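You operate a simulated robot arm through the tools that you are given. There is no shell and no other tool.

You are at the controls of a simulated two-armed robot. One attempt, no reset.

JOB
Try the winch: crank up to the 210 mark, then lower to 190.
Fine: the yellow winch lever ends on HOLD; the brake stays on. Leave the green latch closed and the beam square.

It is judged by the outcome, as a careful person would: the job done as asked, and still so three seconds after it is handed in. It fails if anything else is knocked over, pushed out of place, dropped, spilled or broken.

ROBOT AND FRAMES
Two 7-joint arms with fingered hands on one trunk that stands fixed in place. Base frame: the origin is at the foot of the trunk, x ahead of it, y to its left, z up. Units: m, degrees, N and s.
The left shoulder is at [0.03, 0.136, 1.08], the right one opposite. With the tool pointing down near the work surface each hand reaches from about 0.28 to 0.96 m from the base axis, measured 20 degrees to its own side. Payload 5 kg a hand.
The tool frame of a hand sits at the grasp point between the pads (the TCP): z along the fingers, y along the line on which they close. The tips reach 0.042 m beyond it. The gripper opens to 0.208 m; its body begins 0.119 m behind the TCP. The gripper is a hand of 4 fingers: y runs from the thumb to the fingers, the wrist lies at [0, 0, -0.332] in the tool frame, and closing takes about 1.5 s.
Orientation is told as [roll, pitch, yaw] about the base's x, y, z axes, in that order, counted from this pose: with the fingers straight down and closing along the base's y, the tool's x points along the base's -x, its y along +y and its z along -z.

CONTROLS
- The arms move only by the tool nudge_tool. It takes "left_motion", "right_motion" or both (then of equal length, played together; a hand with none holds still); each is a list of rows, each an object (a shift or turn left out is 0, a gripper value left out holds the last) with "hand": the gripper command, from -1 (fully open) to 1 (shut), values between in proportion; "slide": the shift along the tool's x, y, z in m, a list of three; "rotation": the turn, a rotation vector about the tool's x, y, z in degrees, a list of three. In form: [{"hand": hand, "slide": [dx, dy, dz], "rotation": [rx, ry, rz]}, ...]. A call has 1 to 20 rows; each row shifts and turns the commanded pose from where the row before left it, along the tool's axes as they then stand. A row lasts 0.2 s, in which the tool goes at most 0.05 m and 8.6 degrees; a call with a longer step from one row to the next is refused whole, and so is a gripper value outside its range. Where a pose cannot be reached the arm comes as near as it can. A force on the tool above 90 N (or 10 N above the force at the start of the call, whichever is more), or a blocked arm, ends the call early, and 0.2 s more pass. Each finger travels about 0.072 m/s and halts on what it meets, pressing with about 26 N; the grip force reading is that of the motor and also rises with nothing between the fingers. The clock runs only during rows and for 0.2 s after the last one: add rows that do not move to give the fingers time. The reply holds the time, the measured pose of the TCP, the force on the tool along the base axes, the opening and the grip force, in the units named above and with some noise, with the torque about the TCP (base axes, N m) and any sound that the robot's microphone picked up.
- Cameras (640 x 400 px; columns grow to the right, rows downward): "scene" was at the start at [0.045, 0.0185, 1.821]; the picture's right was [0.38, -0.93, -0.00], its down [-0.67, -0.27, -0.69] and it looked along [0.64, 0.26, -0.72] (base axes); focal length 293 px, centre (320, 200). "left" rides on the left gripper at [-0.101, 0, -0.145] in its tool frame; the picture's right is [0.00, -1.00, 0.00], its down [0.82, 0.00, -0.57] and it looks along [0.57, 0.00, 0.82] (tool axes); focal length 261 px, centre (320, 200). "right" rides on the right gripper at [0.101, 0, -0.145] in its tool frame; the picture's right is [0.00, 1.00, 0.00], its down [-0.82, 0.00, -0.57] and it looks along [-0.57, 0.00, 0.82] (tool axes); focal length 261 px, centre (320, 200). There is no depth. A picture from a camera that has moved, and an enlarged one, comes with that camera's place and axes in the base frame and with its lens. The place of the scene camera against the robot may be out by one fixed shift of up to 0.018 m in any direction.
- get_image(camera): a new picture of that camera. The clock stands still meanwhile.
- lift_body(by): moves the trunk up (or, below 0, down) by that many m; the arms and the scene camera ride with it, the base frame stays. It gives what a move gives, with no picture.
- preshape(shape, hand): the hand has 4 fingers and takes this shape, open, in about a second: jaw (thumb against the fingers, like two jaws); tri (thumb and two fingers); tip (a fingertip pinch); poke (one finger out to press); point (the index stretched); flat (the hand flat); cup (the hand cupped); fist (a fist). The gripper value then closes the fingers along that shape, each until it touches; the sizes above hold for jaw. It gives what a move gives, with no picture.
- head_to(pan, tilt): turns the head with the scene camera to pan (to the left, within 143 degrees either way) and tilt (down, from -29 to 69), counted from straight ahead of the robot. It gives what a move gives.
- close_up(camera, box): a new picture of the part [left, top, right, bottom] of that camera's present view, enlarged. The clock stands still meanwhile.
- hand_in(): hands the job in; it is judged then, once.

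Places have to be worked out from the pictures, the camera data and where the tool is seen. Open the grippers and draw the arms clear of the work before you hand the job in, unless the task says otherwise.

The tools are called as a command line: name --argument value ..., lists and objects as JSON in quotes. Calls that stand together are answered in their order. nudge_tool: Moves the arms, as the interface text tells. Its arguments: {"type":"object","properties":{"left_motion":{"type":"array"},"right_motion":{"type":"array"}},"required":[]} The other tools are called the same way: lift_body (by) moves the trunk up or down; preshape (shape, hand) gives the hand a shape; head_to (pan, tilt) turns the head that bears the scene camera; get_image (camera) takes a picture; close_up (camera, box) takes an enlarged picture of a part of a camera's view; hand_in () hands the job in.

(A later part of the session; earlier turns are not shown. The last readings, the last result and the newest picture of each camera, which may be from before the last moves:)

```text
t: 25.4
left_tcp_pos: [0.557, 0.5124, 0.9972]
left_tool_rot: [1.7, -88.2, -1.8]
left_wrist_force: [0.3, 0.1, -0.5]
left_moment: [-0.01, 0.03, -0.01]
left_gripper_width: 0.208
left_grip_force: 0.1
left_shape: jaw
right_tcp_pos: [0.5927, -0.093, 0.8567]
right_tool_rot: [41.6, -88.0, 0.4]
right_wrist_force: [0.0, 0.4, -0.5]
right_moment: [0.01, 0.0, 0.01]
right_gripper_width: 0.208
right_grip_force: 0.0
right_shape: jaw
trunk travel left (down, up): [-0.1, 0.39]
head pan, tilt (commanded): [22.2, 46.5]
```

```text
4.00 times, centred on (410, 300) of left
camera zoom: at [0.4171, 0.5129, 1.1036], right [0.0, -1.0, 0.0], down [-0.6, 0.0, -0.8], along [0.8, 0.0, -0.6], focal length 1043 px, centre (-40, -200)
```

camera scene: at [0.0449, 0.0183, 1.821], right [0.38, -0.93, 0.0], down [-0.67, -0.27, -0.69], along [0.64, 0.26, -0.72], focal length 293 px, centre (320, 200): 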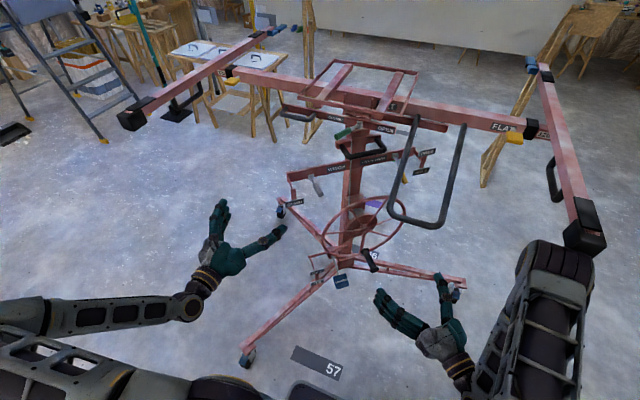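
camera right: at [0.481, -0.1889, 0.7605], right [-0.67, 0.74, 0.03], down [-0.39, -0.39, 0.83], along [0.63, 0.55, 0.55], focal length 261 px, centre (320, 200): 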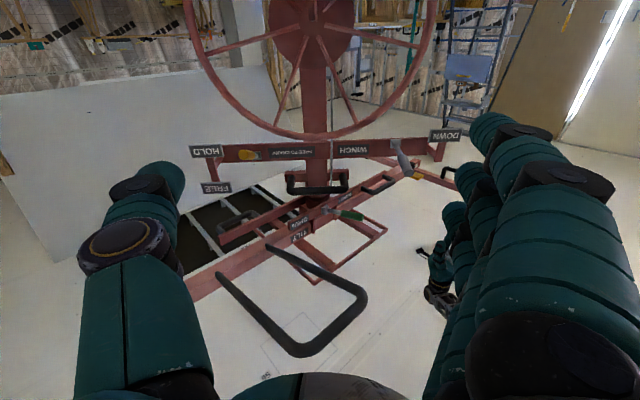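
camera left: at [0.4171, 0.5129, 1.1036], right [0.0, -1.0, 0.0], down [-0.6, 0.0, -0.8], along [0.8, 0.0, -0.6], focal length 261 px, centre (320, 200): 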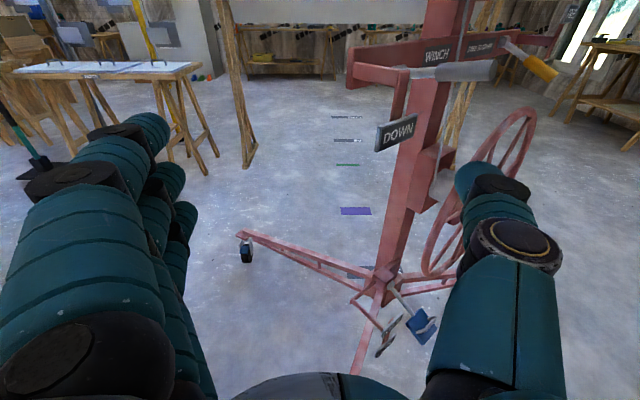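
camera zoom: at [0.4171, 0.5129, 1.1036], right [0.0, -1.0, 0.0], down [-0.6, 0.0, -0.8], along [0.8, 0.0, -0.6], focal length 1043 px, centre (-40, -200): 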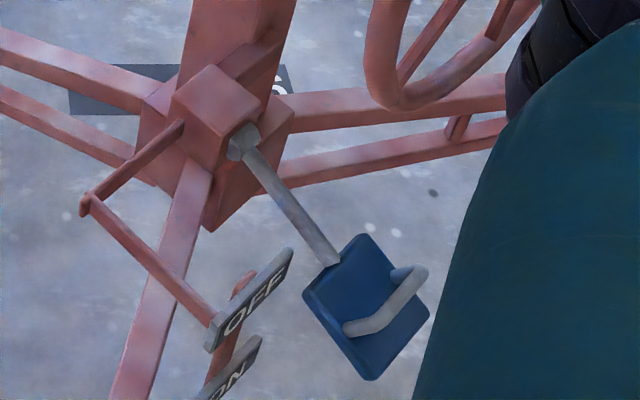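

The levers read clearly: grey is level, yellow slopes down at HOLD, and the pedal is at ON. There is still no scale, so I tilt the left hand up to see the top of the mast.

nudge_tool --left_motion '[{"rotation": [0, -8, 0]}, {"rotation": [0, -8, 0]}, {"rotation": [0, -8, 0]}, {"rotation": [0, -8, 0]}, {"slide": [0, 0, 0]}]'

get_image --camera "left"

close_up --camera "left" --box '[330, 50, 570, 200]'

```text
t: 26.6
left_tcp_pos: [0.5567, 0.5128, 0.9956]
left_tool_rot: [180.0, -60.0, -179.8]
left_wrist_force: [0.0, -0.2, 0.8]
left_moment: [0.01, -0.02, -0.01]
left_gripper_width: 0.2078
left_grip_force: 0.0
left_shape: jaw
right_tcp_pos: [0.5924, -0.0936, 0.8572]
right_tool_rot: [41.5, -88.0, 0.5]
right_wrist_force: [-1.1, -0.6, 0.2]
right_moment: [0.02, 0.01, -0.01]
right_gripper_width: 0.2078
right_grip_force: 0.0
right_shape: jaw
trunk travel left (down, up): [-0.1, 0.39]
head pan, tilt (commanded): [22.2, 46.5]
```

```text
taken
camera left: at [0.3829, 0.5133, 1.0117], right [0.0, -1.0, 0.0], down [-0.08, 0.0, -1.0], along [1.0, 0.0, -0.08], focal length 261 px, centre (320, 200)
```

left: 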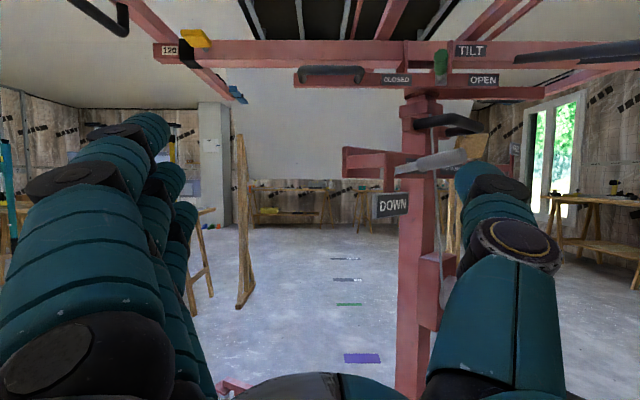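

```text
2.67 times, centred on (450, 125) of left
camera zoom: at [0.3829, 0.5133, 1.0117], right [0.0, -1.0, 0.0], down [-0.08, 0.0, -1.0], along [1.0, 0.0, -0.08], focal length 695 px, centre (-27, 400)
```

zoom: 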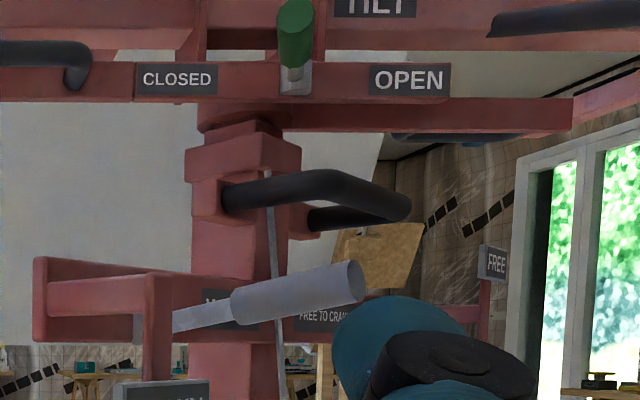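

The mast is telescopic and sits fully lowered, so the marks are probably on the inner tube that will rise out of the collar. I lower the right hand to the handle's height so it comes into that hand's view; the grasp point is always at the picture centre.

nudge_tool --right_motion '[{"slide": [0.045, 0, 0]}, {"slide": [0.045, 0, 0]}, {"slide": [0.045, 0, 0]}, {"slide": [0.045, 0, 0]}, {"slide": [0.04, 0, 0]}, {"slide": [0, 0, 0]}]'

get_image --camera "right"

get_image --camera "scene"

```text
t: 28.0
left_tcp_pos: [0.5565, 0.5117, 0.9947]
left_tool_rot: [180.0, -59.9, -179.9]
left_wrist_force: [0.2, -0.5, -0.1]
left_moment: [-0.01, 0.0, 0.02]
left_gripper_width: 0.2078
left_grip_force: 0.0
left_shape: jaw
right_tcp_pos: [0.5849, -0.097, 0.6334]
right_tool_rot: [41.6, -88.0, 0.4]
right_wrist_force: [0.1, 0.0, 0.2]
right_moment: [0.03, -0.04, 0.01]
right_gripper_width: 0.2081
right_grip_force: 0.0
right_shape: jaw
trunk travel left (down, up): [-0.1, 0.39]
head pan, tilt (commanded): [22.2, 46.5]
```

```text
taken
camera right: at [0.4738, -0.194, 0.5373], right [-0.67, 0.74, 0.03], down [-0.39, -0.39, 0.83], along [0.63, 0.55, 0.55], focal length 261 px, centre (320, 200)
```

right: 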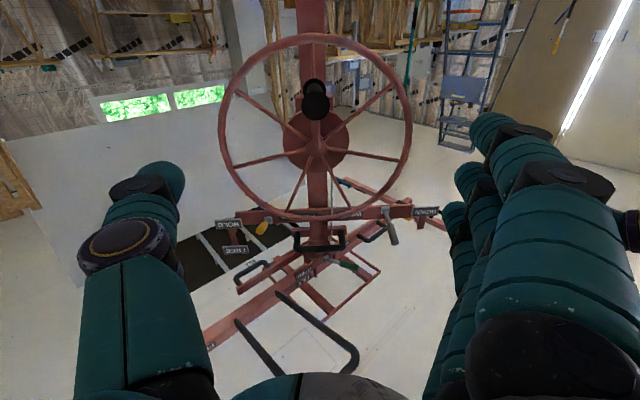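

```text
taken
camera scene: at [0.0448, 0.0186, 1.8211], right [0.38, -0.93, 0.0], down [-0.67, -0.27, -0.69], along [0.64, 0.26, -0.72], focal length 293 px, centre (320, 200)
```

scene: 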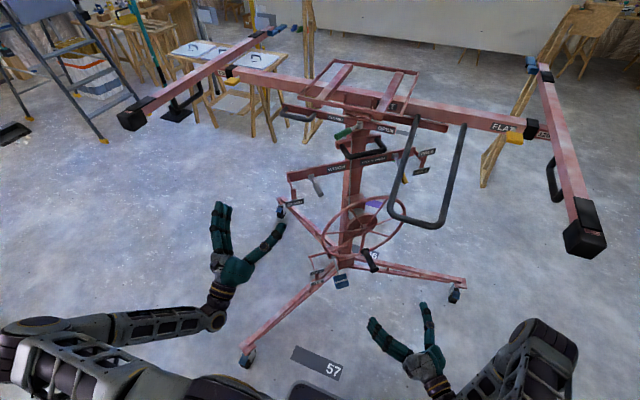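

The wheel is seen nearly head-on and the handle points at the hand. I zoom to get exact pixel positions.

close_up --camera "right" --box '[200, 20, 440, 170]'

close_up --camera "right" --box '[200, 100, 440, 250]'

```text
2.67 times, centred on (320, 95) of right
camera zoom: at [0.4738, -0.194, 0.5373], right [-0.67, 0.74, 0.03], down [-0.39, -0.39, 0.83], along [0.63, 0.55, 0.55], focal length 695 px, centre (320, 480)
```

zoom: 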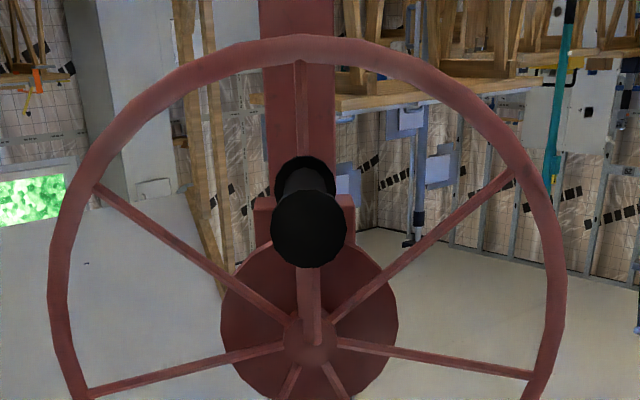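

```text
2.67 times, centred on (320, 175) of right
camera zoom: at [0.4738, -0.194, 0.5373], right [-0.67, 0.74, 0.03], down [-0.39, -0.39, 0.83], along [0.63, 0.55, 0.55], focal length 695 px, centre (320, 267)
```

zoom: 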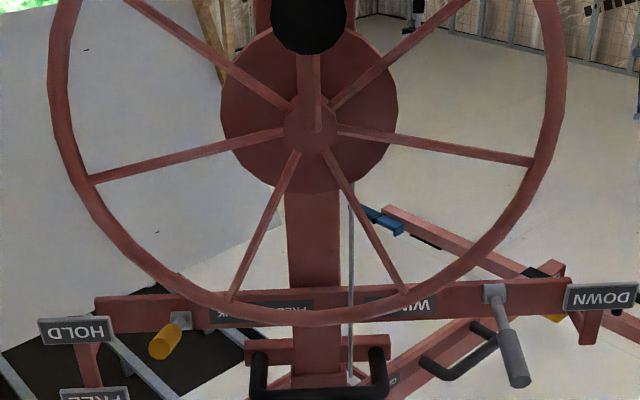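

The hub comes out at about (0.891, 0.163, 0.761) and the handle heading at about 40°, with the handle near z 0.62. A three-point grip would hold the round handle in every direction, so I try the tri shape and look at it.

preshape --shape "tri" --hand "right"

get_image --camera "right"

close_up --camera "scene" --box '[320, 270, 480, 400]'

```text
t: 28.9
left_tcp_pos: [0.5566, 0.5129, 0.9957]
left_tool_rot: [179.9, -59.9, -179.8]
left_wrist_force: [0.2, 0.7, 0.3]
left_moment: [0.02, 0.01, -0.01]
left_gripper_width: 0.2081
left_grip_force: 0.0
left_shape: jaw
right_tcp_pos: [0.5853, -0.0959, 0.6339]
right_tool_rot: [41.4, -88.0, 0.5]
right_wrist_force: [0.2, -0.1, 0.0]
right_moment: [0.0, -0.03, -0.01]
right_gripper_width: 0.208
right_grip_force: 0.1
right_shape: tri
trunk travel left (down, up): [-0.1, 0.39]
head pan, tilt (commanded): [22.2, 46.5]
```

```text
taken
camera right: at [0.4737, -0.1941, 0.5376], right [-0.67, 0.74, 0.03], down [-0.39, -0.39, 0.83], along [0.63, 0.55, 0.55], focal length 261 px, centre (320, 200)
```

right: 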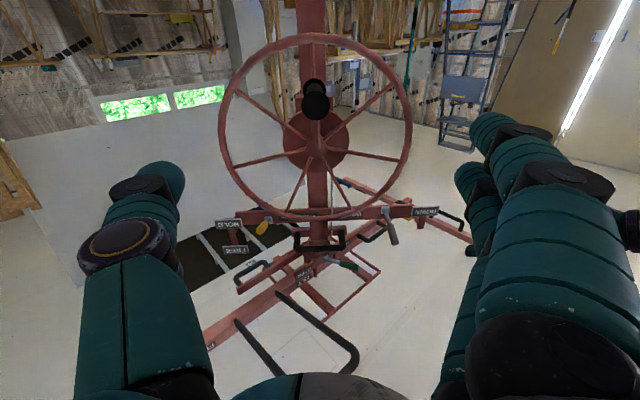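

```text
3.08 times, centred on (400, 335) of scene
camera zoom: at [0.0448, 0.0186, 1.821], right [0.38, -0.93, 0.0], down [-0.67, -0.27, -0.69], along [0.64, 0.26, -0.72], focal length 901 px, centre (74, -215)
```

zoom: 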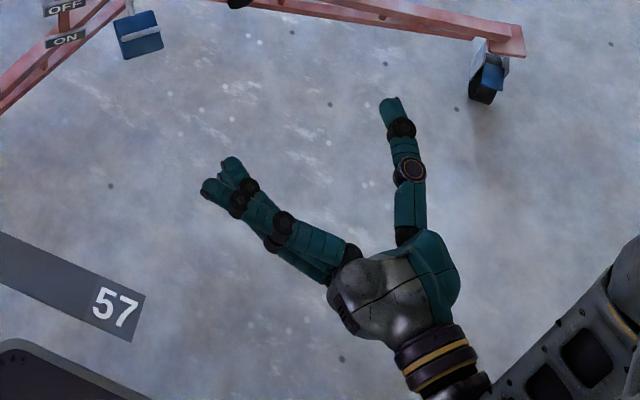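

In tri the topmost finger folds away, leaving two fingers and the thumb. I close the empty hand once to see where the digits meet relative to the picture centre.

nudge_tool --right_motion '[{"hand": 0.6}, {"hand": 0.6}, {"hand": 0.6}, {"hand": 0.6}, {"hand": 0.6}, {"hand": 0.6}, {"hand": 0.6}, {"hand": 0.6}]'

get_image --camera "right"

close_up --camera "scene" --box '[320, 270, 480, 400]'

```text
t: 30.7
left_tcp_pos: [0.5567, 0.5133, 0.9958]
left_tool_rot: [180.0, -59.9, -179.9]
left_wrist_force: [-0.3, 0.2, 0.2]
left_moment: [-0.02, 0.01, 0.02]
left_gripper_width: 0.2079
left_grip_force: 0.0
left_shape: jaw
right_tcp_pos: [0.5853, -0.0972, 0.6336]
right_tool_rot: [41.5, -88.0, 0.5]
right_wrist_force: [-0.2, -0.2, 0.5]
right_moment: [0.01, 0.0, 0.03]
right_gripper_width: 0.0422
right_grip_force: 0.0
right_shape: tri
trunk travel left (down, up): [-0.1, 0.39]
head pan, tilt (commanded): [22.2, 46.5]
```

```text
taken
camera right: at [0.4737, -0.1941, 0.5375], right [-0.67, 0.74, 0.03], down [-0.39, -0.39, 0.83], along [0.63, 0.55, 0.55], focal length 261 px, centre (320, 200)
```

right: 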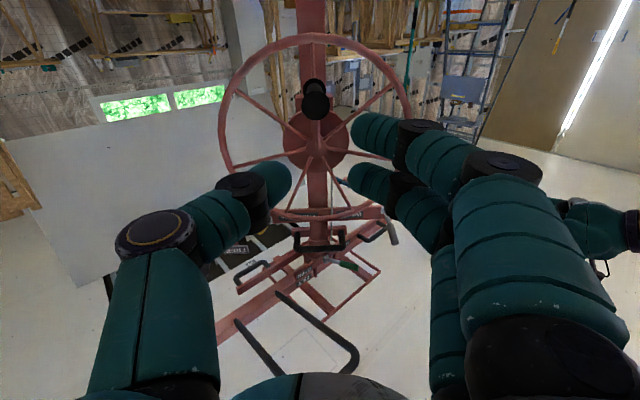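

```text
3.08 times, centred on (400, 335) of scene
camera zoom: at [0.0448, 0.0186, 1.821], right [0.38, -0.93, 0.0], down [-0.67, -0.27, -0.69], along [0.64, 0.26, -0.72], focal length 901 px, centre (74, -215)
```

zoom: 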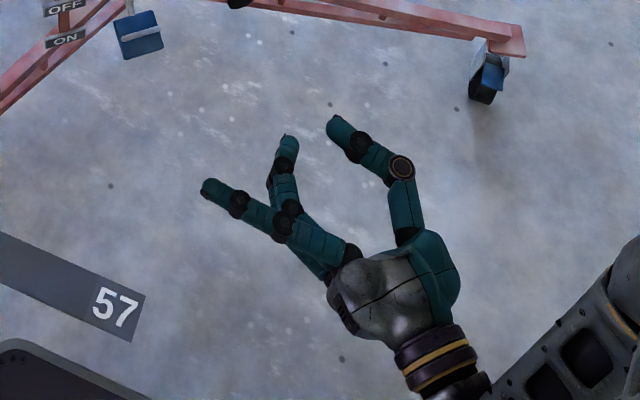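

Tri closes as a three-point chuck between two fingers and the thumb, centred about 0.02 m toward tool +x. I reopen, correct the heading by 1.7°, and step 0.09 m forward to get a second view of the handle.

nudge_tool --right_motion '[{"hand": -1, "rotation": [1.7, 0, 0]}, {"hand": -1}, {"hand": -1}, {"hand": -1, "slide": [0, 0, 0.03]}, {"hand": -1, "slide": [0, 0, 0.03]}, {"hand": -1, "slide": [0, 0, 0.03]}, {"hand": -1}, {"hand": -1}]'

get_image --camera "right"

close_up --camera "right" --box '[200, 0, 440, 150]'

```text
t: 32.5
left_tcp_pos: [0.5571, 0.5131, 0.9956]
left_tool_rot: [179.8, -59.9, -180.0]
left_wrist_force: [-0.4, 0.0, 0.5]
left_moment: [0.01, 0.02, -0.02]
left_gripper_width: 0.2077
left_grip_force: 0.1
left_shape: jaw
right_tcp_pos: [0.6514, -0.0368, 0.6355]
right_tool_rot: [39.8, -88.1, 0.6]
right_wrist_force: [-0.2, -1.1, 0.1]
right_moment: [0.0, 0.02, -0.01]
right_gripper_width: 0.208
right_grip_force: 0.0
right_shape: tri
trunk travel left (down, up): [-0.1, 0.39]
head pan, tilt (commanded): [22.2, 46.5]
```

```text
taken
camera right: at [0.5374, -0.1306, 0.5388], right [-0.65, 0.76, 0.03], down [-0.4, -0.37, 0.84], along [0.65, 0.53, 0.55], focal length 261 px, centre (320, 200)
```

right: 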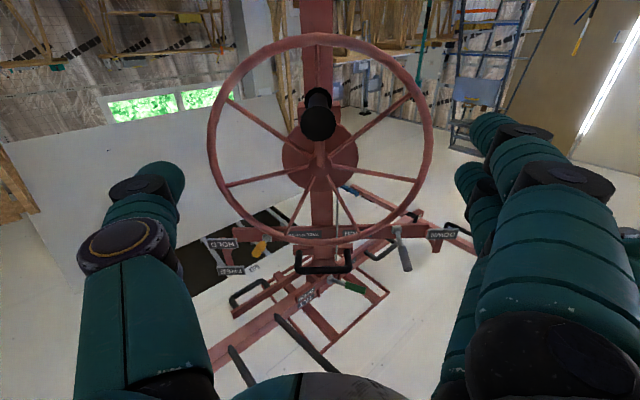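

```text
2.67 times, centred on (320, 75) of right
camera zoom: at [0.5374, -0.1306, 0.5388], right [-0.65, 0.76, 0.03], down [-0.4, -0.37, 0.84], along [0.65, 0.53, 0.55], focal length 695 px, centre (320, 533)
```

zoom: 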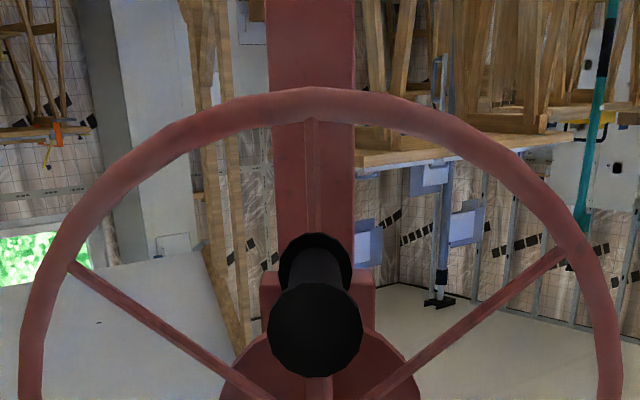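

Stereo puts the handle's outer end at about (0.771, 0.063, 0.634), 0.156 m ahead of the grasp point and in line with it. I shift the hand up about 0.024 m so the handle enters the three-point centre, level the pitch, and go forward.

nudge_tool --right_motion '[{"slide": [-0.022, 0, 0], "rotation": [0, -1.5, 0]}, {"slide": [0, 0, 0.03]}, {"slide": [0, 0, 0.03]}, {"slide": [0, 0, 0.03]}, {"slide": [0, 0, 0.03]}, {"slide": [0, 0, 0]}]'

get_image --camera "right"

get_image --camera "scene"

```text
t: 33.9
left_tcp_pos: [0.556, 0.5121, 0.9953]
left_tool_rot: [180.0, -60.0, -179.9]
left_wrist_force: [0.1, 0.6, -0.5]
left_moment: [-0.03, 0.02, 0.0]
left_gripper_width: 0.2082
left_grip_force: 0.1
left_shape: jaw
right_tcp_pos: [0.7452, 0.0383, 0.6572]
right_tool_rot: [88.5, -88.7, -48.2]
right_wrist_force: [-0.2, 0.0, 0.4]
right_moment: [0.02, 0.02, -0.01]
right_gripper_width: 0.2079
right_grip_force: 0.1
right_shape: tri
trunk travel left (down, up): [-0.1, 0.39]
head pan, tilt (commanded): [22.2, 46.5]
```

```text
taken
camera right: at [0.6332, -0.0526, 0.557], right [-0.65, 0.76, 0.03], down [-0.42, -0.39, 0.82], along [0.64, 0.52, 0.57], focal length 261 px, centre (320, 200)
```

right: 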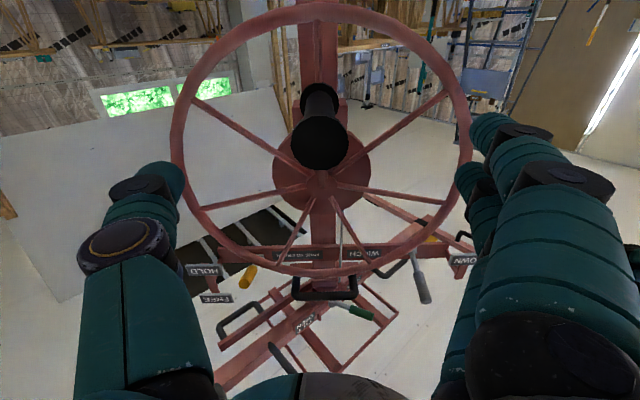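

```text
taken
camera scene: at [0.0447, 0.0185, 1.821], right [0.38, -0.93, 0.0], down [-0.67, -0.27, -0.69], along [0.64, 0.26, -0.72], focal length 293 px, centre (320, 200)
```

scene: 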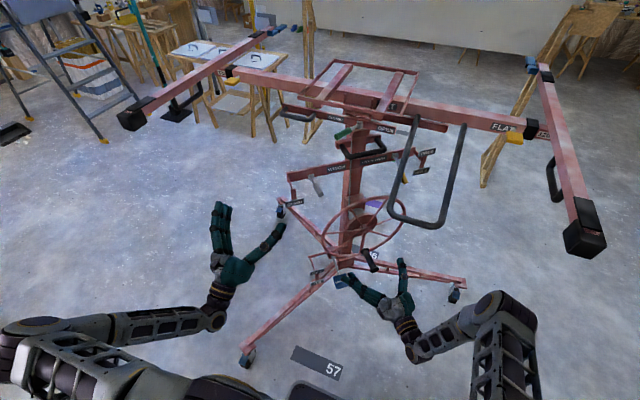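

The handle end sits dead ahead, about 0.036 m beyond the grasp point and 0.022 m toward +x as planned. I go in another 0.08 m and check.

nudge_tool --right_motion '[{"slide": [0, 0, 0.03]}, {"slide": [0, 0, 0.03]}, {"slide": [0, 0, 0.02]}, {"slide": [0, 0, 0]}]'

get_image --camera "right"

close_up --camera "scene" --box '[310, 210, 470, 310]'

```text
t: 34.9
left_tcp_pos: [0.5572, 0.5123, 0.996]
left_tool_rot: [180.0, -59.8, -179.9]
left_wrist_force: [0.5, -0.3, 0.4]
left_moment: [-0.02, -0.04, -0.02]
left_gripper_width: 0.208
left_grip_force: 0.1
left_shape: jaw
right_tcp_pos: [0.8056, 0.0909, 0.6553]
right_tool_rot: [88.3, -88.7, -48.0]
right_wrist_force: [0.0, -0.2, -0.2]
right_moment: [-0.01, 0.04, 0.04]
right_gripper_width: 0.2075
right_grip_force: 0.1
right_shape: tri
trunk travel left (down, up): [-0.1, 0.39]
head pan, tilt (commanded): [22.2, 46.5]
```

```text
taken
camera right: at [0.6933, -0.0017, 0.5549], right [-0.65, 0.76, 0.03], down [-0.42, -0.39, 0.82], along [0.64, 0.52, 0.57], focal length 261 px, centre (320, 200)
```

right: 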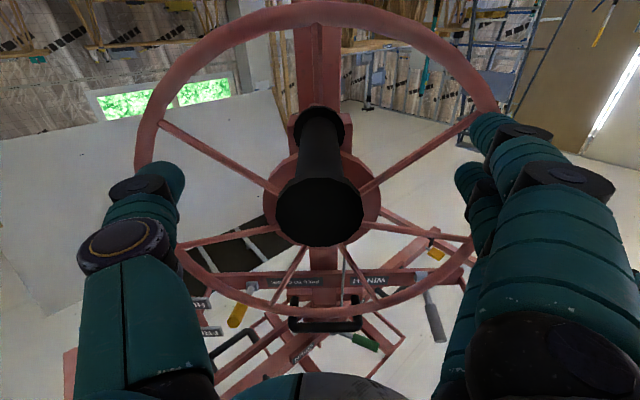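

```text
4.00 times, centred on (390, 260) of scene
camera zoom: at [0.0448, 0.0186, 1.821], right [0.38, -0.93, 0.0], down [-0.67, -0.27, -0.69], along [0.64, 0.26, -0.72], focal length 1172 px, centre (40, -40)
```

zoom: 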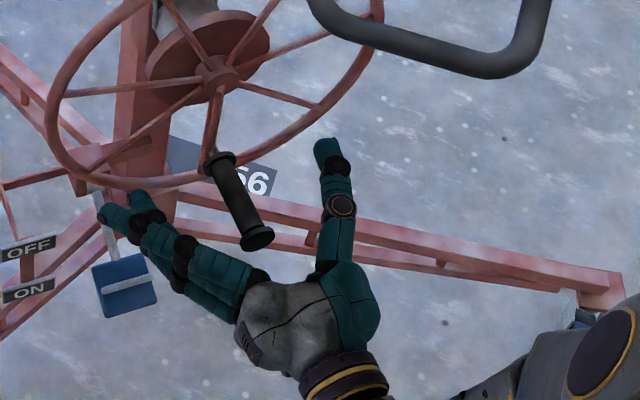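

The handle lies between thumb and fingers, its end about 0.046 m behind the grasp point. I close the hand on it.

nudge_tool --right_motion '[{"hand": 0.3}, {"hand": 0.5}, {"hand": 0.7}, {"hand": 0.9}, {"hand": 1}, {"hand": 1}, {"hand": 1}, {"hand": 1}, {"hand": 1}, {"hand": 1}, {"hand": 1}]'

get_image --camera "right"

close_up --camera "scene" --box '[310, 210, 470, 310]'

```text
t: 37.3
left_tcp_pos: [0.5569, 0.5131, 0.9942]
left_tool_rot: [179.9, -60.0, -180.0]
left_wrist_force: [0.4, -0.7, 0.3]
left_moment: [0.02, -0.01, 0.02]
left_gripper_width: 0.208
left_grip_force: 0.1
left_shape: jaw
right_tcp_pos: [0.8057, 0.0911, 0.6541]
right_tool_rot: [87.4, -88.6, -47.0]
right_wrist_force: [-0.2, 6.0, -2.2]
right_moment: [0.11, 0.05, 0.13]
right_gripper_width: 0.0003
right_grip_force: 26.4
right_shape: tri
trunk travel left (down, up): [-0.1, 0.39]
head pan, tilt (commanded): [22.2, 46.5]
```

```text
taken
camera right: at [0.693, -0.0011, 0.5548], right [-0.65, 0.76, 0.03], down [-0.42, -0.39, 0.82], along [0.64, 0.52, 0.57], focal length 261 px, centre (320, 200)
```

right: 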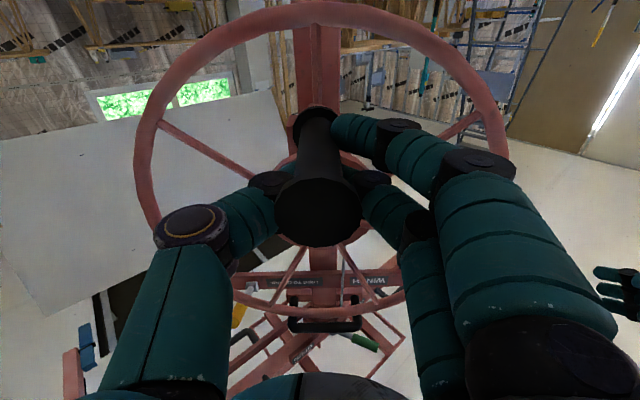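

```text
4.00 times, centred on (390, 260) of scene
camera zoom: at [0.045, 0.0191, 1.821], right [0.38, -0.93, 0.0], down [-0.67, -0.27, -0.69], along [0.64, 0.26, -0.73], focal length 1172 px, centre (40, -40)
```

zoom: 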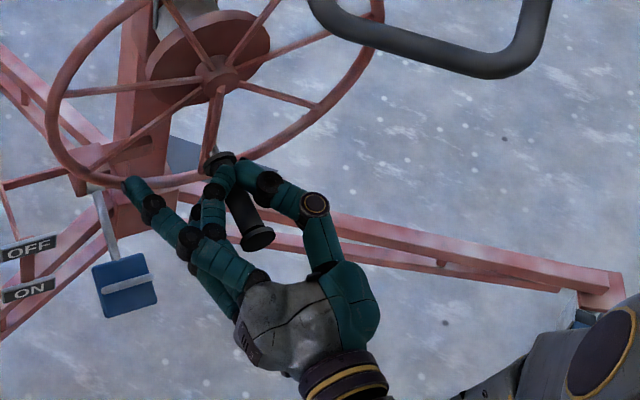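

The thumb and middle finger met above the handle instead of around it (opening 0.0003), so the pinch centre is at tool x of about 0. I reopen in jaw shape and lower the hand by 0.025 m to put the handle on that line.

preshape --shape "jaw" --hand "right"

nudge_tool --right_motion '[{"hand": -1}, {"hand": -1}, {"hand": -1}, {"hand": -1, "slide": [0.013, 0, 0]}, {"hand": -1, "slide": [0.012, 0, 0]}, {"hand": -1}]'

get_image --camera "right"

```text
t: 38.2
left_tcp_pos: [0.5575, 0.5127, 0.9953]
left_tool_rot: [179.9, -59.9, -180.0]
left_wrist_force: [0.0, 0.3, 0.6]
left_moment: [-0.01, 0.01, -0.02]
left_gripper_width: 0.2079
left_grip_force: 0.2
left_shape: jaw
right_tcp_pos: [0.8054, 0.0897, 0.6556]
right_tool_rot: [88.4, -88.6, -48.0]
right_wrist_force: [-0.3, -0.9, -1.2]
right_moment: [0.01, 0.01, 0.01]
right_gripper_width: 0.2079
right_grip_force: 0.0
right_shape: jaw
trunk travel left (down, up): [-0.1, 0.39]
head pan, tilt (commanded): [22.2, 46.5]
```

```text
t: 39.6
left_tcp_pos: [0.5568, 0.5123, 0.9949]
left_tool_rot: [179.9, -59.9, -179.9]
left_wrist_force: [0.1, -0.2, -0.4]
left_moment: [0.02, 0.01, -0.01]
left_gripper_width: 0.2079
left_grip_force: 0.1
left_shape: jaw
right_tcp_pos: [0.805, 0.0925, 0.6293]
right_tool_rot: [88.0, -88.7, -47.6]
right_wrist_force: [0.2, -0.1, 0.0]
right_moment: [0.01, -0.01, 0.02]
right_gripper_width: 0.2079
right_grip_force: 0.1
right_shape: jaw
trunk travel left (down, up): [-0.1, 0.39]
head pan, tilt (commanded): [22.2, 46.5]
```

```text
taken
camera right: at [0.6926, 0.0007, 0.5296], right [-0.65, 0.76, 0.03], down [-0.42, -0.39, 0.82], along [0.64, 0.52, 0.57], focal length 261 px, centre (320, 200)
```

right: 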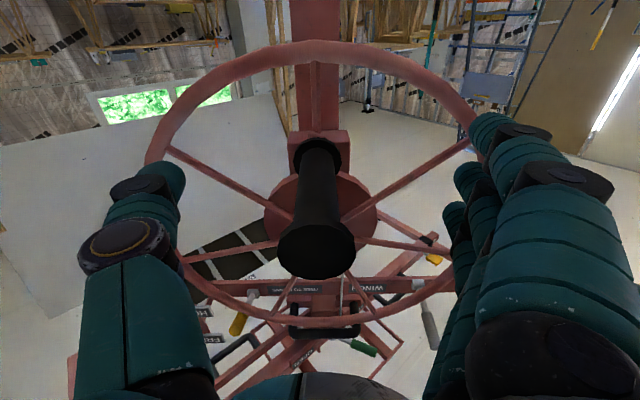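

The handle is now centred, its ends about 0.045 m behind and 0.075 m ahead of the grasp point. I go 0.015 m deeper and close.

nudge_tool --right_motion '[{"hand": -1, "slide": [0.003, 0, 0.015]}, {"hand": 0.3}, {"hand": 0.5}, {"hand": 0.7}, {"hand": 0.8}, {"hand": 1}, {"hand": 1}, {"hand": 1}, {"hand": 1}, {"hand": 1}, {"hand": 1}, {"hand": 1}]'

get_image --camera "right"

close_up --camera "scene" --box '[310, 210, 470, 310]'

```text
t: 42.2
left_tcp_pos: [0.5576, 0.5118, 0.9952]
left_tool_rot: [179.9, -60.0, -179.9]
left_wrist_force: [-0.2, -0.1, -0.1]
left_moment: [-0.01, 0.04, -0.02]
left_gripper_width: 0.208
left_grip_force: 0.0
left_shape: jaw
right_tcp_pos: [0.8173, 0.0997, 0.6266]
right_tool_rot: [88.6, -88.7, -48.4]
right_wrist_force: [9.7, -6.4, -2.4]
right_moment: [-0.02, 0.06, -0.15]
right_gripper_width: 0.0101
right_grip_force: 25.9
right_shape: jaw
trunk travel left (down, up): [-0.1, 0.39]
head pan, tilt (commanded): [22.2, 46.5]
```

```text
taken
camera right: at [0.7048, 0.0089, 0.5272], right [-0.64, 0.76, 0.03], down [-0.42, -0.39, 0.82], along [0.64, 0.52, 0.57], focal length 261 px, centre (320, 200)
```

right: 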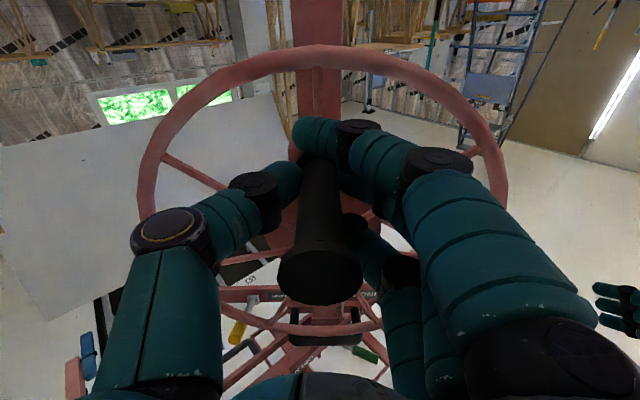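

```text
4.00 times, centred on (390, 260) of scene
camera zoom: at [0.0457, 0.0183, 1.821], right [0.38, -0.93, 0.0], down [-0.67, -0.27, -0.69], along [0.64, 0.26, -0.73], focal length 1172 px, centre (40, -40)
```

zoom: 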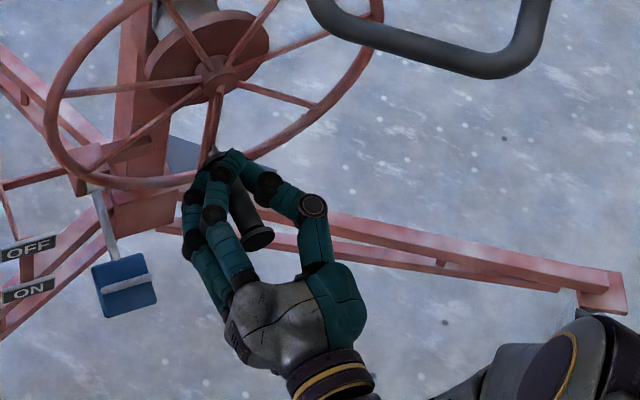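

The hand now wraps the handle with about 26 N and the fingers cage it on both sides. Next I prepare the left hand to lift the yellow lever (tip near (0.997, 0.043, 0.993)) to FREE: I give it the poke shape, level it a little, and look.

preshape --shape "poke" --hand "left"

nudge_tool --left_motion '[{"rotation": [0, 8, 0]}, {"slide": [0, 0, 0]}]' --right_motion '[{"hand": 1, "slide": [0, -0.002, 0]}, {"hand": 1}]'

get_image --camera "left"

close_up --camera "scene" --box '[150, 180, 310, 310]'

```text
t: 43.1
left_tcp_pos: [0.5576, 0.5119, 0.9946]
left_tool_rot: [179.9, -60.0, -179.9]
left_wrist_force: [0.1, 0.2, 0.2]
left_moment: [0.0, 0.02, -0.03]
left_gripper_width: 0.0
left_grip_force: 0.1
left_shape: poke
right_tcp_pos: [0.8169, 0.1022, 0.627]
right_tool_rot: [88.9, -88.7, -48.5]
right_wrist_force: [12.0, -10.1, -1.8]
right_moment: [0.01, 0.04, -0.31]
right_gripper_width: 0.0101
right_grip_force: 26.0
right_shape: jaw
trunk travel left (down, up): [-0.1, 0.39]
head pan, tilt (commanded): [22.2, 46.5]
```

```text
t: 43.7
left_tcp_pos: [0.5566, 0.5125, 0.9958]
left_tool_rot: [179.9, -68.0, -179.8]
left_wrist_force: [-0.4, -0.4, -0.1]
left_moment: [0.0, 0.03, 0.04]
left_gripper_width: 0.0
left_grip_force: 0.1
left_shape: poke
right_tcp_pos: [0.8175, 0.0999, 0.6269]
right_tool_rot: [87.1, -88.7, -46.7]
right_wrist_force: [6.3, -8.2, -1.7]
right_moment: [0.02, 0.02, -0.2]
right_gripper_width: 0.0103
right_grip_force: 26.3
right_shape: jaw
trunk travel left (down, up): [-0.1, 0.39]
head pan, tilt (commanded): [22.2, 46.5]
```

```text
taken
camera left: at [0.3868, 0.513, 1.0359], right [0.0, -1.0, 0.0], down [-0.22, 0.0, -0.97], along [0.97, 0.0, -0.22], focal length 261 px, centre (320, 200)
```

left: 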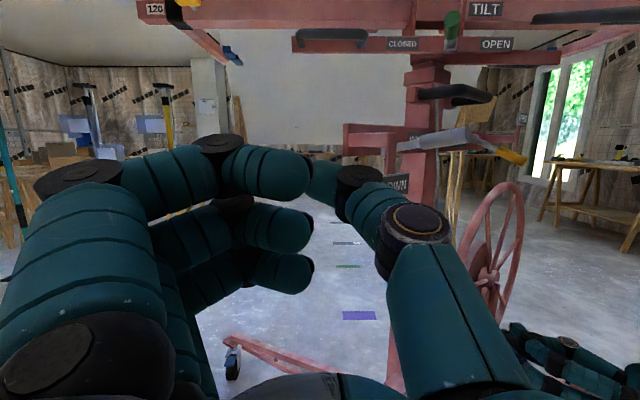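

```text
3.08 times, centred on (230, 245) of scene
camera zoom: at [0.0449, 0.018, 1.8209], right [0.38, -0.93, 0.0], down [-0.67, -0.27, -0.69], along [0.64, 0.26, -0.72], focal length 901 px, centre (597, 62)
```

zoom: 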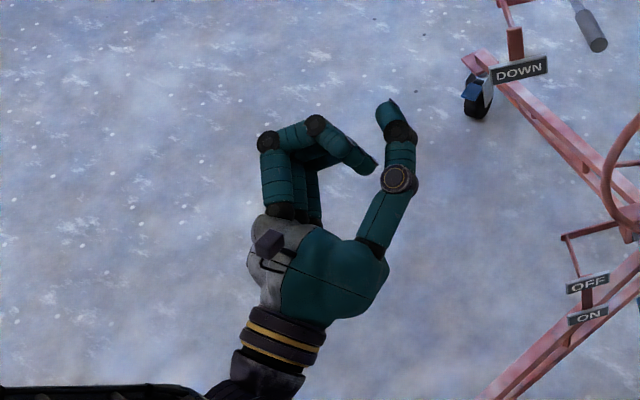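

In poke the thumb is the one left out, only slightly ahead of the curled fingers. I try the point shape instead.

preshape --shape "point" --hand "left"

get_image --camera "left"

close_up --camera "scene" --box '[150, 180, 310, 310]'

```text
t: 44.6
left_tcp_pos: [0.5564, 0.5118, 0.9941]
left_tool_rot: [179.8, -67.8, -179.8]
left_wrist_force: [0.9, 0.0, -0.2]
left_moment: [-0.01, 0.0, -0.04]
left_gripper_width: 0.2018
left_grip_force: 0.1
left_shape: point
right_tcp_pos: [0.8181, 0.0994, 0.6263]
right_tool_rot: [87.0, -88.6, -46.7]
right_wrist_force: [3.5, -7.2, -2.9]
right_moment: [-0.02, 0.07, -0.11]
right_gripper_width: 0.0104
right_grip_force: 26.1
right_shape: jaw
trunk travel left (down, up): [-0.1, 0.39]
head pan, tilt (commanded): [22.2, 46.5]
```

```text
taken
camera left: at [0.387, 0.5133, 1.0357], right [0.0, -1.0, 0.0], down [-0.22, 0.0, -0.98], along [0.98, 0.0, -0.22], focal length 261 px, centre (320, 200)
```

left: 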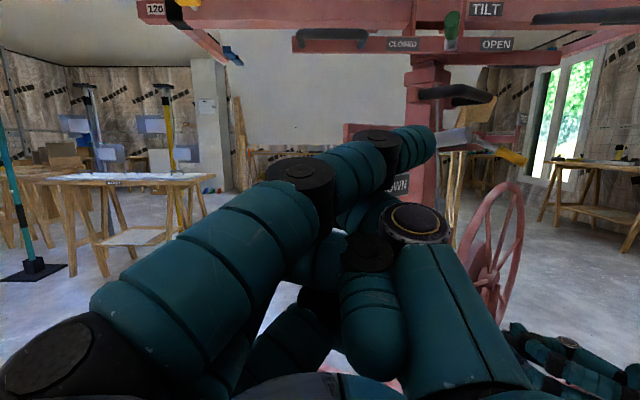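

```text
3.08 times, centred on (230, 245) of scene
camera zoom: at [0.0452, 0.0184, 1.821], right [0.38, -0.93, 0.0], down [-0.67, -0.27, -0.69], along [0.64, 0.26, -0.73], focal length 901 px, centre (597, 62)
```

zoom: 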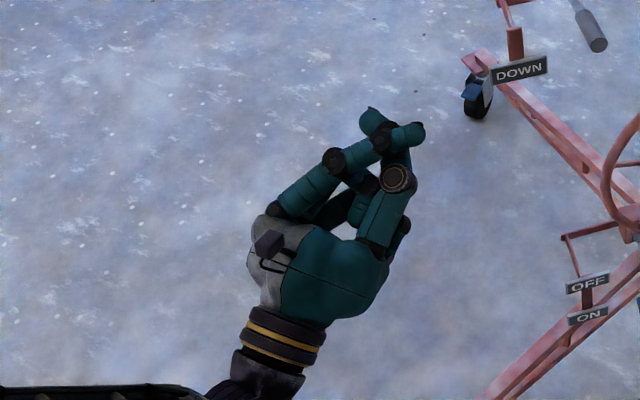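

The fingers may still be moving or caught on the thumb. I give it a moment with the hand commanded open.

nudge_tool --left_motion '[{"hand": -1}, {"hand": -1}, {"hand": -1}, {"hand": -1}, {"hand": -1}]'

get_image --camera "left"

close_up --camera "scene" --box '[150, 180, 310, 310]'

```text
t: 45.8
left_tcp_pos: [0.5554, 0.5121, 0.9955]
left_tool_rot: [179.8, -67.9, -179.9]
left_wrist_force: [-0.1, 0.5, -0.1]
left_moment: [0.0, 0.02, -0.03]
left_gripper_width: 0.2017
left_grip_force: 0.0
left_shape: point
right_tcp_pos: [0.8173, 0.1003, 0.6276]
right_tool_rot: [87.2, -88.6, -46.9]
right_wrist_force: [2.4, -6.7, -4.3]
right_moment: [-0.03, 0.08, -0.02]
right_gripper_width: 0.0104
right_grip_force: 26.2
right_shape: jaw
trunk travel left (down, up): [-0.1, 0.39]
head pan, tilt (commanded): [22.2, 46.5]
```

```text
taken
camera left: at [0.3871, 0.5132, 1.0357], right [0.0, -1.0, 0.0], down [-0.22, 0.0, -0.98], along [0.98, 0.0, -0.22], focal length 261 px, centre (320, 200)
```

left: 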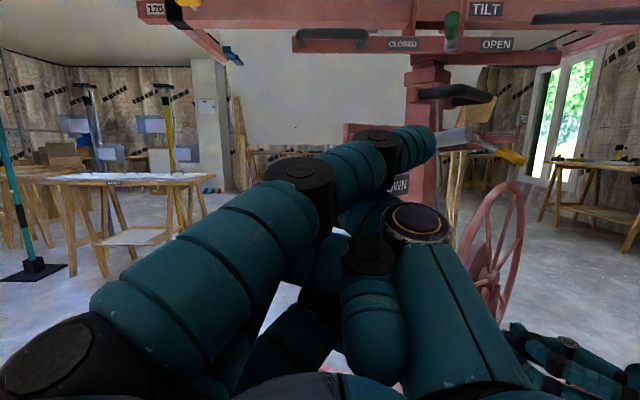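

```text
3.08 times, centred on (230, 245) of scene
camera zoom: at [0.0453, 0.0184, 1.821], right [0.38, -0.93, 0.0], down [-0.67, -0.27, -0.69], along [0.64, 0.26, -0.73], focal length 901 px, centre (597, 62)
```

zoom: 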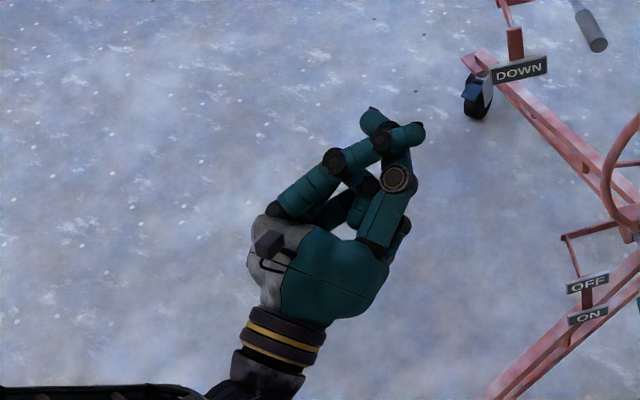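

The point shape leaves the index crossed over the thumb, so it is no use. I go back to jaw for the left hand and roll it 90° so the thumb is below and the fingers above; then the thumb can lift the lever from underneath.

preshape --shape "jaw" --hand "left"

nudge_tool --left_motion '[{"hand": -1}, {"hand": -1}, {"hand": -1, "rotation": [0, 0, 8.2]}, {"hand": -1, "rotation": [0, 0, 8.2]}, {"hand": -1, "rotation": [0, 0, 8.2]}, {"hand": -1, "rotation": [0, 0, 8.2]}, {"hand": -1, "rotation": [0, 0, 8.2]}, {"hand": -1, "rotation": [0, 0, 8.2]}, {"hand": -1, "rotation": [0, 0, 8.2]}, {"hand": -1, "rotation": [0, 0, 8.2]}, {"hand": -1, "rotation": [0, 0, 8.2]}, {"hand": -1, "rotation": [0, 0, 8.2]}, {"hand": -1, "rotation": [0, 0, 8]}, {"hand": -1}]'

get_image --camera "left"

get_image --camera "scene"

```text
t: 46.7
left_tcp_pos: [0.5572, 0.5114, 0.9957]
left_tool_rot: [179.8, -67.9, -179.9]
left_wrist_force: [0.5, 1.2, 0.3]
left_moment: [-0.01, -0.01, -0.01]
left_gripper_width: 0.2078
left_grip_force: 0.1
left_shape: jaw
right_tcp_pos: [0.818, 0.0997, 0.6265]
right_tool_rot: [87.3, -88.7, -47.0]
right_wrist_force: [2.1, -7.5, -4.8]
right_moment: [-0.04, 0.12, -0.05]
right_gripper_width: 0.01
right_grip_force: 26.1
right_shape: jaw
trunk travel left (down, up): [-0.1, 0.39]
head pan, tilt (commanded): [22.2, 46.5]
```

```text
t: 49.7
left_tcp_pos: [0.5577, 0.5127, 0.9941]
left_tool_rot: [112.1, 0.1, -90.0]
left_wrist_force: [0.1, 0.2, -0.3]
left_moment: [0.02, 0.01, 0.0]
left_gripper_width: 0.208
left_grip_force: 0.1
left_shape: jaw
right_tcp_pos: [0.8183, 0.1006, 0.6266]
right_tool_rot: [87.5, -88.7, -47.2]
right_wrist_force: [2.5, -7.3, -3.9]
right_moment: [-0.06, 0.14, -0.03]
right_gripper_width: 0.0103
right_grip_force: 26.6
right_shape: jaw
trunk travel left (down, up): [-0.1, 0.39]
head pan, tilt (commanded): [22.2, 46.5]
```

```text
taken
camera left: at [0.4252, 0.412, 0.9428], right [0.38, 0.0, -0.93], down [-0.53, 0.82, -0.22], along [0.76, 0.57, 0.31], focal length 261 px, centre (320, 200)
```

left: 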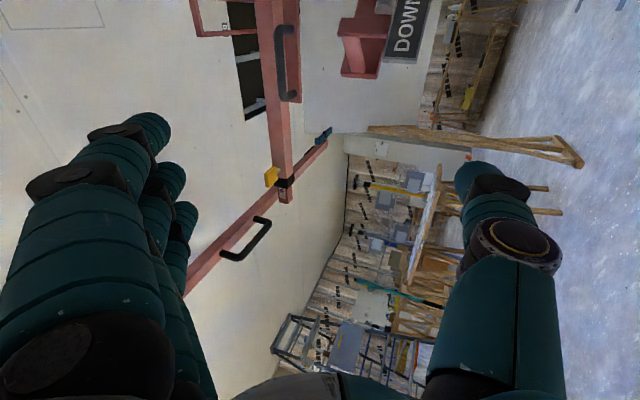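

```text
taken
camera scene: at [0.0455, 0.0184, 1.821], right [0.38, -0.93, 0.0], down [-0.67, -0.27, -0.69], along [0.64, 0.26, -0.73], focal length 293 px, centre (320, 200)
```

scene: 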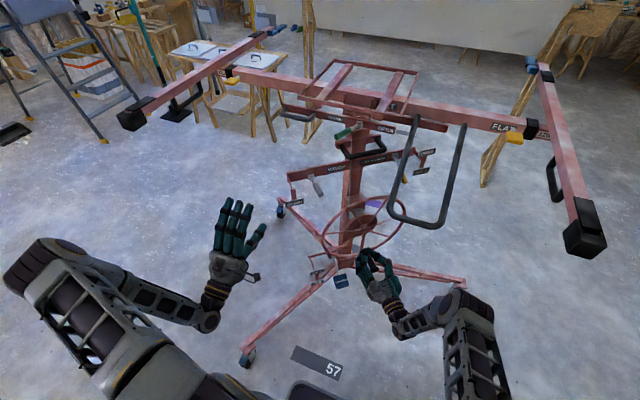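

The roll worked. I narrow the left jaw to about 0.07 m and carry it across, in front of the wheel and clear of the grey lever, to a point short of the yellow lever.

nudge_tool --left_motion '[{"hand": 0.32, "slide": [-0.04, 0, 0]}, {"slide": [-0.045, 0, 0]}, {"slide": [-0.045, 0, 0]}, {"slide": [-0.045, 0, 0]}, {"slide": [-0.045, 0, 0]}, {"slide": [-0.041, -0.0083, 0.0204]}, {"slide": [-0.041, -0.0083, 0.0204]}, {"slide": [-0.041, -0.0083, 0.0204]}, {"slide": [-0.041, -0.0083, 0.0204]}, {"slide": [-0.041, -0.0083, 0.0204]}, {"slide": [-0.041, -0.0083, 0.0204]}, {"slide": [0, 0, 0]}]'

get_image --camera "scene"

get_image --camera "left"

```text
t: 52.3
left_tcp_pos: [0.6874, 0.0465, 0.994]
left_tool_rot: [112.0, 0.0, -90.0]
left_wrist_force: [-0.2, -0.3, -0.5]
left_moment: [-0.03, -0.03, 0.04]
left_gripper_width: 0.0713
left_grip_force: 0.1
left_shape: jaw
right_tcp_pos: [0.8186, 0.0992, 0.6275]
right_tool_rot: [88.0, -88.7, -47.9]
right_wrist_force: [3.4, -6.6, -4.8]
right_moment: [-0.05, 0.04, -0.01]
right_gripper_width: 0.0101
right_grip_force: 26.8
right_shape: jaw
trunk travel left (down, up): [-0.1, 0.39]
head pan, tilt (commanded): [22.2, 46.5]
```

```text
taken
camera scene: at [0.0458, 0.0179, 1.821], right [0.38, -0.93, 0.0], down [-0.67, -0.27, -0.69], along [0.64, 0.26, -0.73], focal length 293 px, centre (320, 200)
```

scene: 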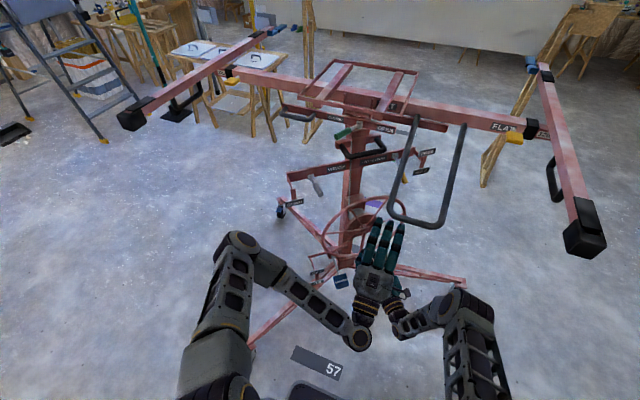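

```text
taken
camera left: at [0.5556, -0.055, 0.9429], right [0.38, 0.0, -0.93], down [-0.53, 0.82, -0.22], along [0.76, 0.57, 0.31], focal length 261 px, centre (320, 200)
```

left: 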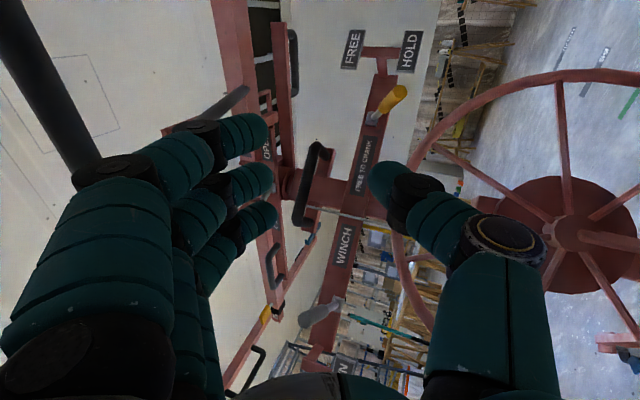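

The lever tip checks out at about (0.997, 0.04, 0.99) from this view too. I advance 0.2 m toward it, below the U-handle, and look again.

nudge_tool --left_motion '[{"slide": [0, -0.0151, 0.037]}, {"slide": [0, -0.0151, 0.037]}, {"slide": [0, -0.0151, 0.037]}, {"slide": [0, -0.0151, 0.037]}, {"slide": [0, -0.0151, 0.037]}, {"slide": [0, 0, 0]}]'

get_image --camera "left"

close_up --camera "scene" --box '[310, 110, 470, 240]'

```text
t: 53.7
left_tcp_pos: [0.89, 0.0484, 0.9937]
left_tool_rot: [112.0, 0.1, -90.0]
left_wrist_force: [-1.0, 0.6, -0.4]
left_moment: [0.01, -0.04, 0.0]
left_gripper_width: 0.0712
left_grip_force: 0.0
left_shape: jaw
right_tcp_pos: [0.8176, 0.1005, 0.6264]
right_tool_rot: [88.1, -88.7, -47.8]
right_wrist_force: [3.0, -6.9, -3.0]
right_moment: [-0.03, 0.04, -0.06]
right_gripper_width: 0.0103
right_grip_force: 26.0
right_shape: jaw
trunk travel left (down, up): [-0.1, 0.39]
head pan, tilt (commanded): [22.2, 46.5]
```

```text
taken
camera left: at [0.7571, -0.0535, 0.9418], right [0.37, 0.0, -0.93], down [-0.53, 0.82, -0.22], along [0.76, 0.57, 0.31], focal length 261 px, centre (320, 200)
```

left: 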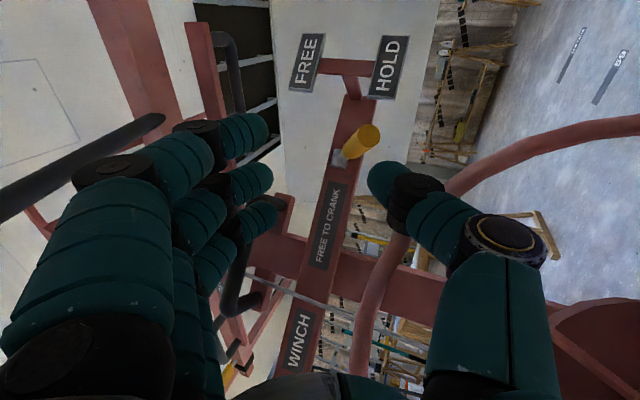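

```text
3.08 times, centred on (390, 175) of scene
camera zoom: at [0.0459, 0.0181, 1.8209], right [0.38, -0.93, 0.0], down [-0.67, -0.27, -0.69], along [0.64, 0.26, -0.73], focal length 901 px, centre (105, 277)
```

zoom: 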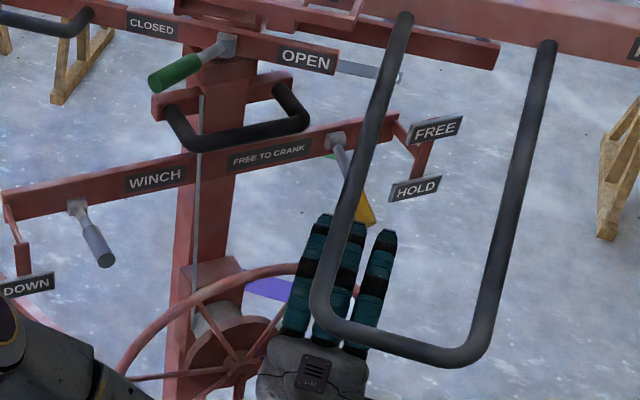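

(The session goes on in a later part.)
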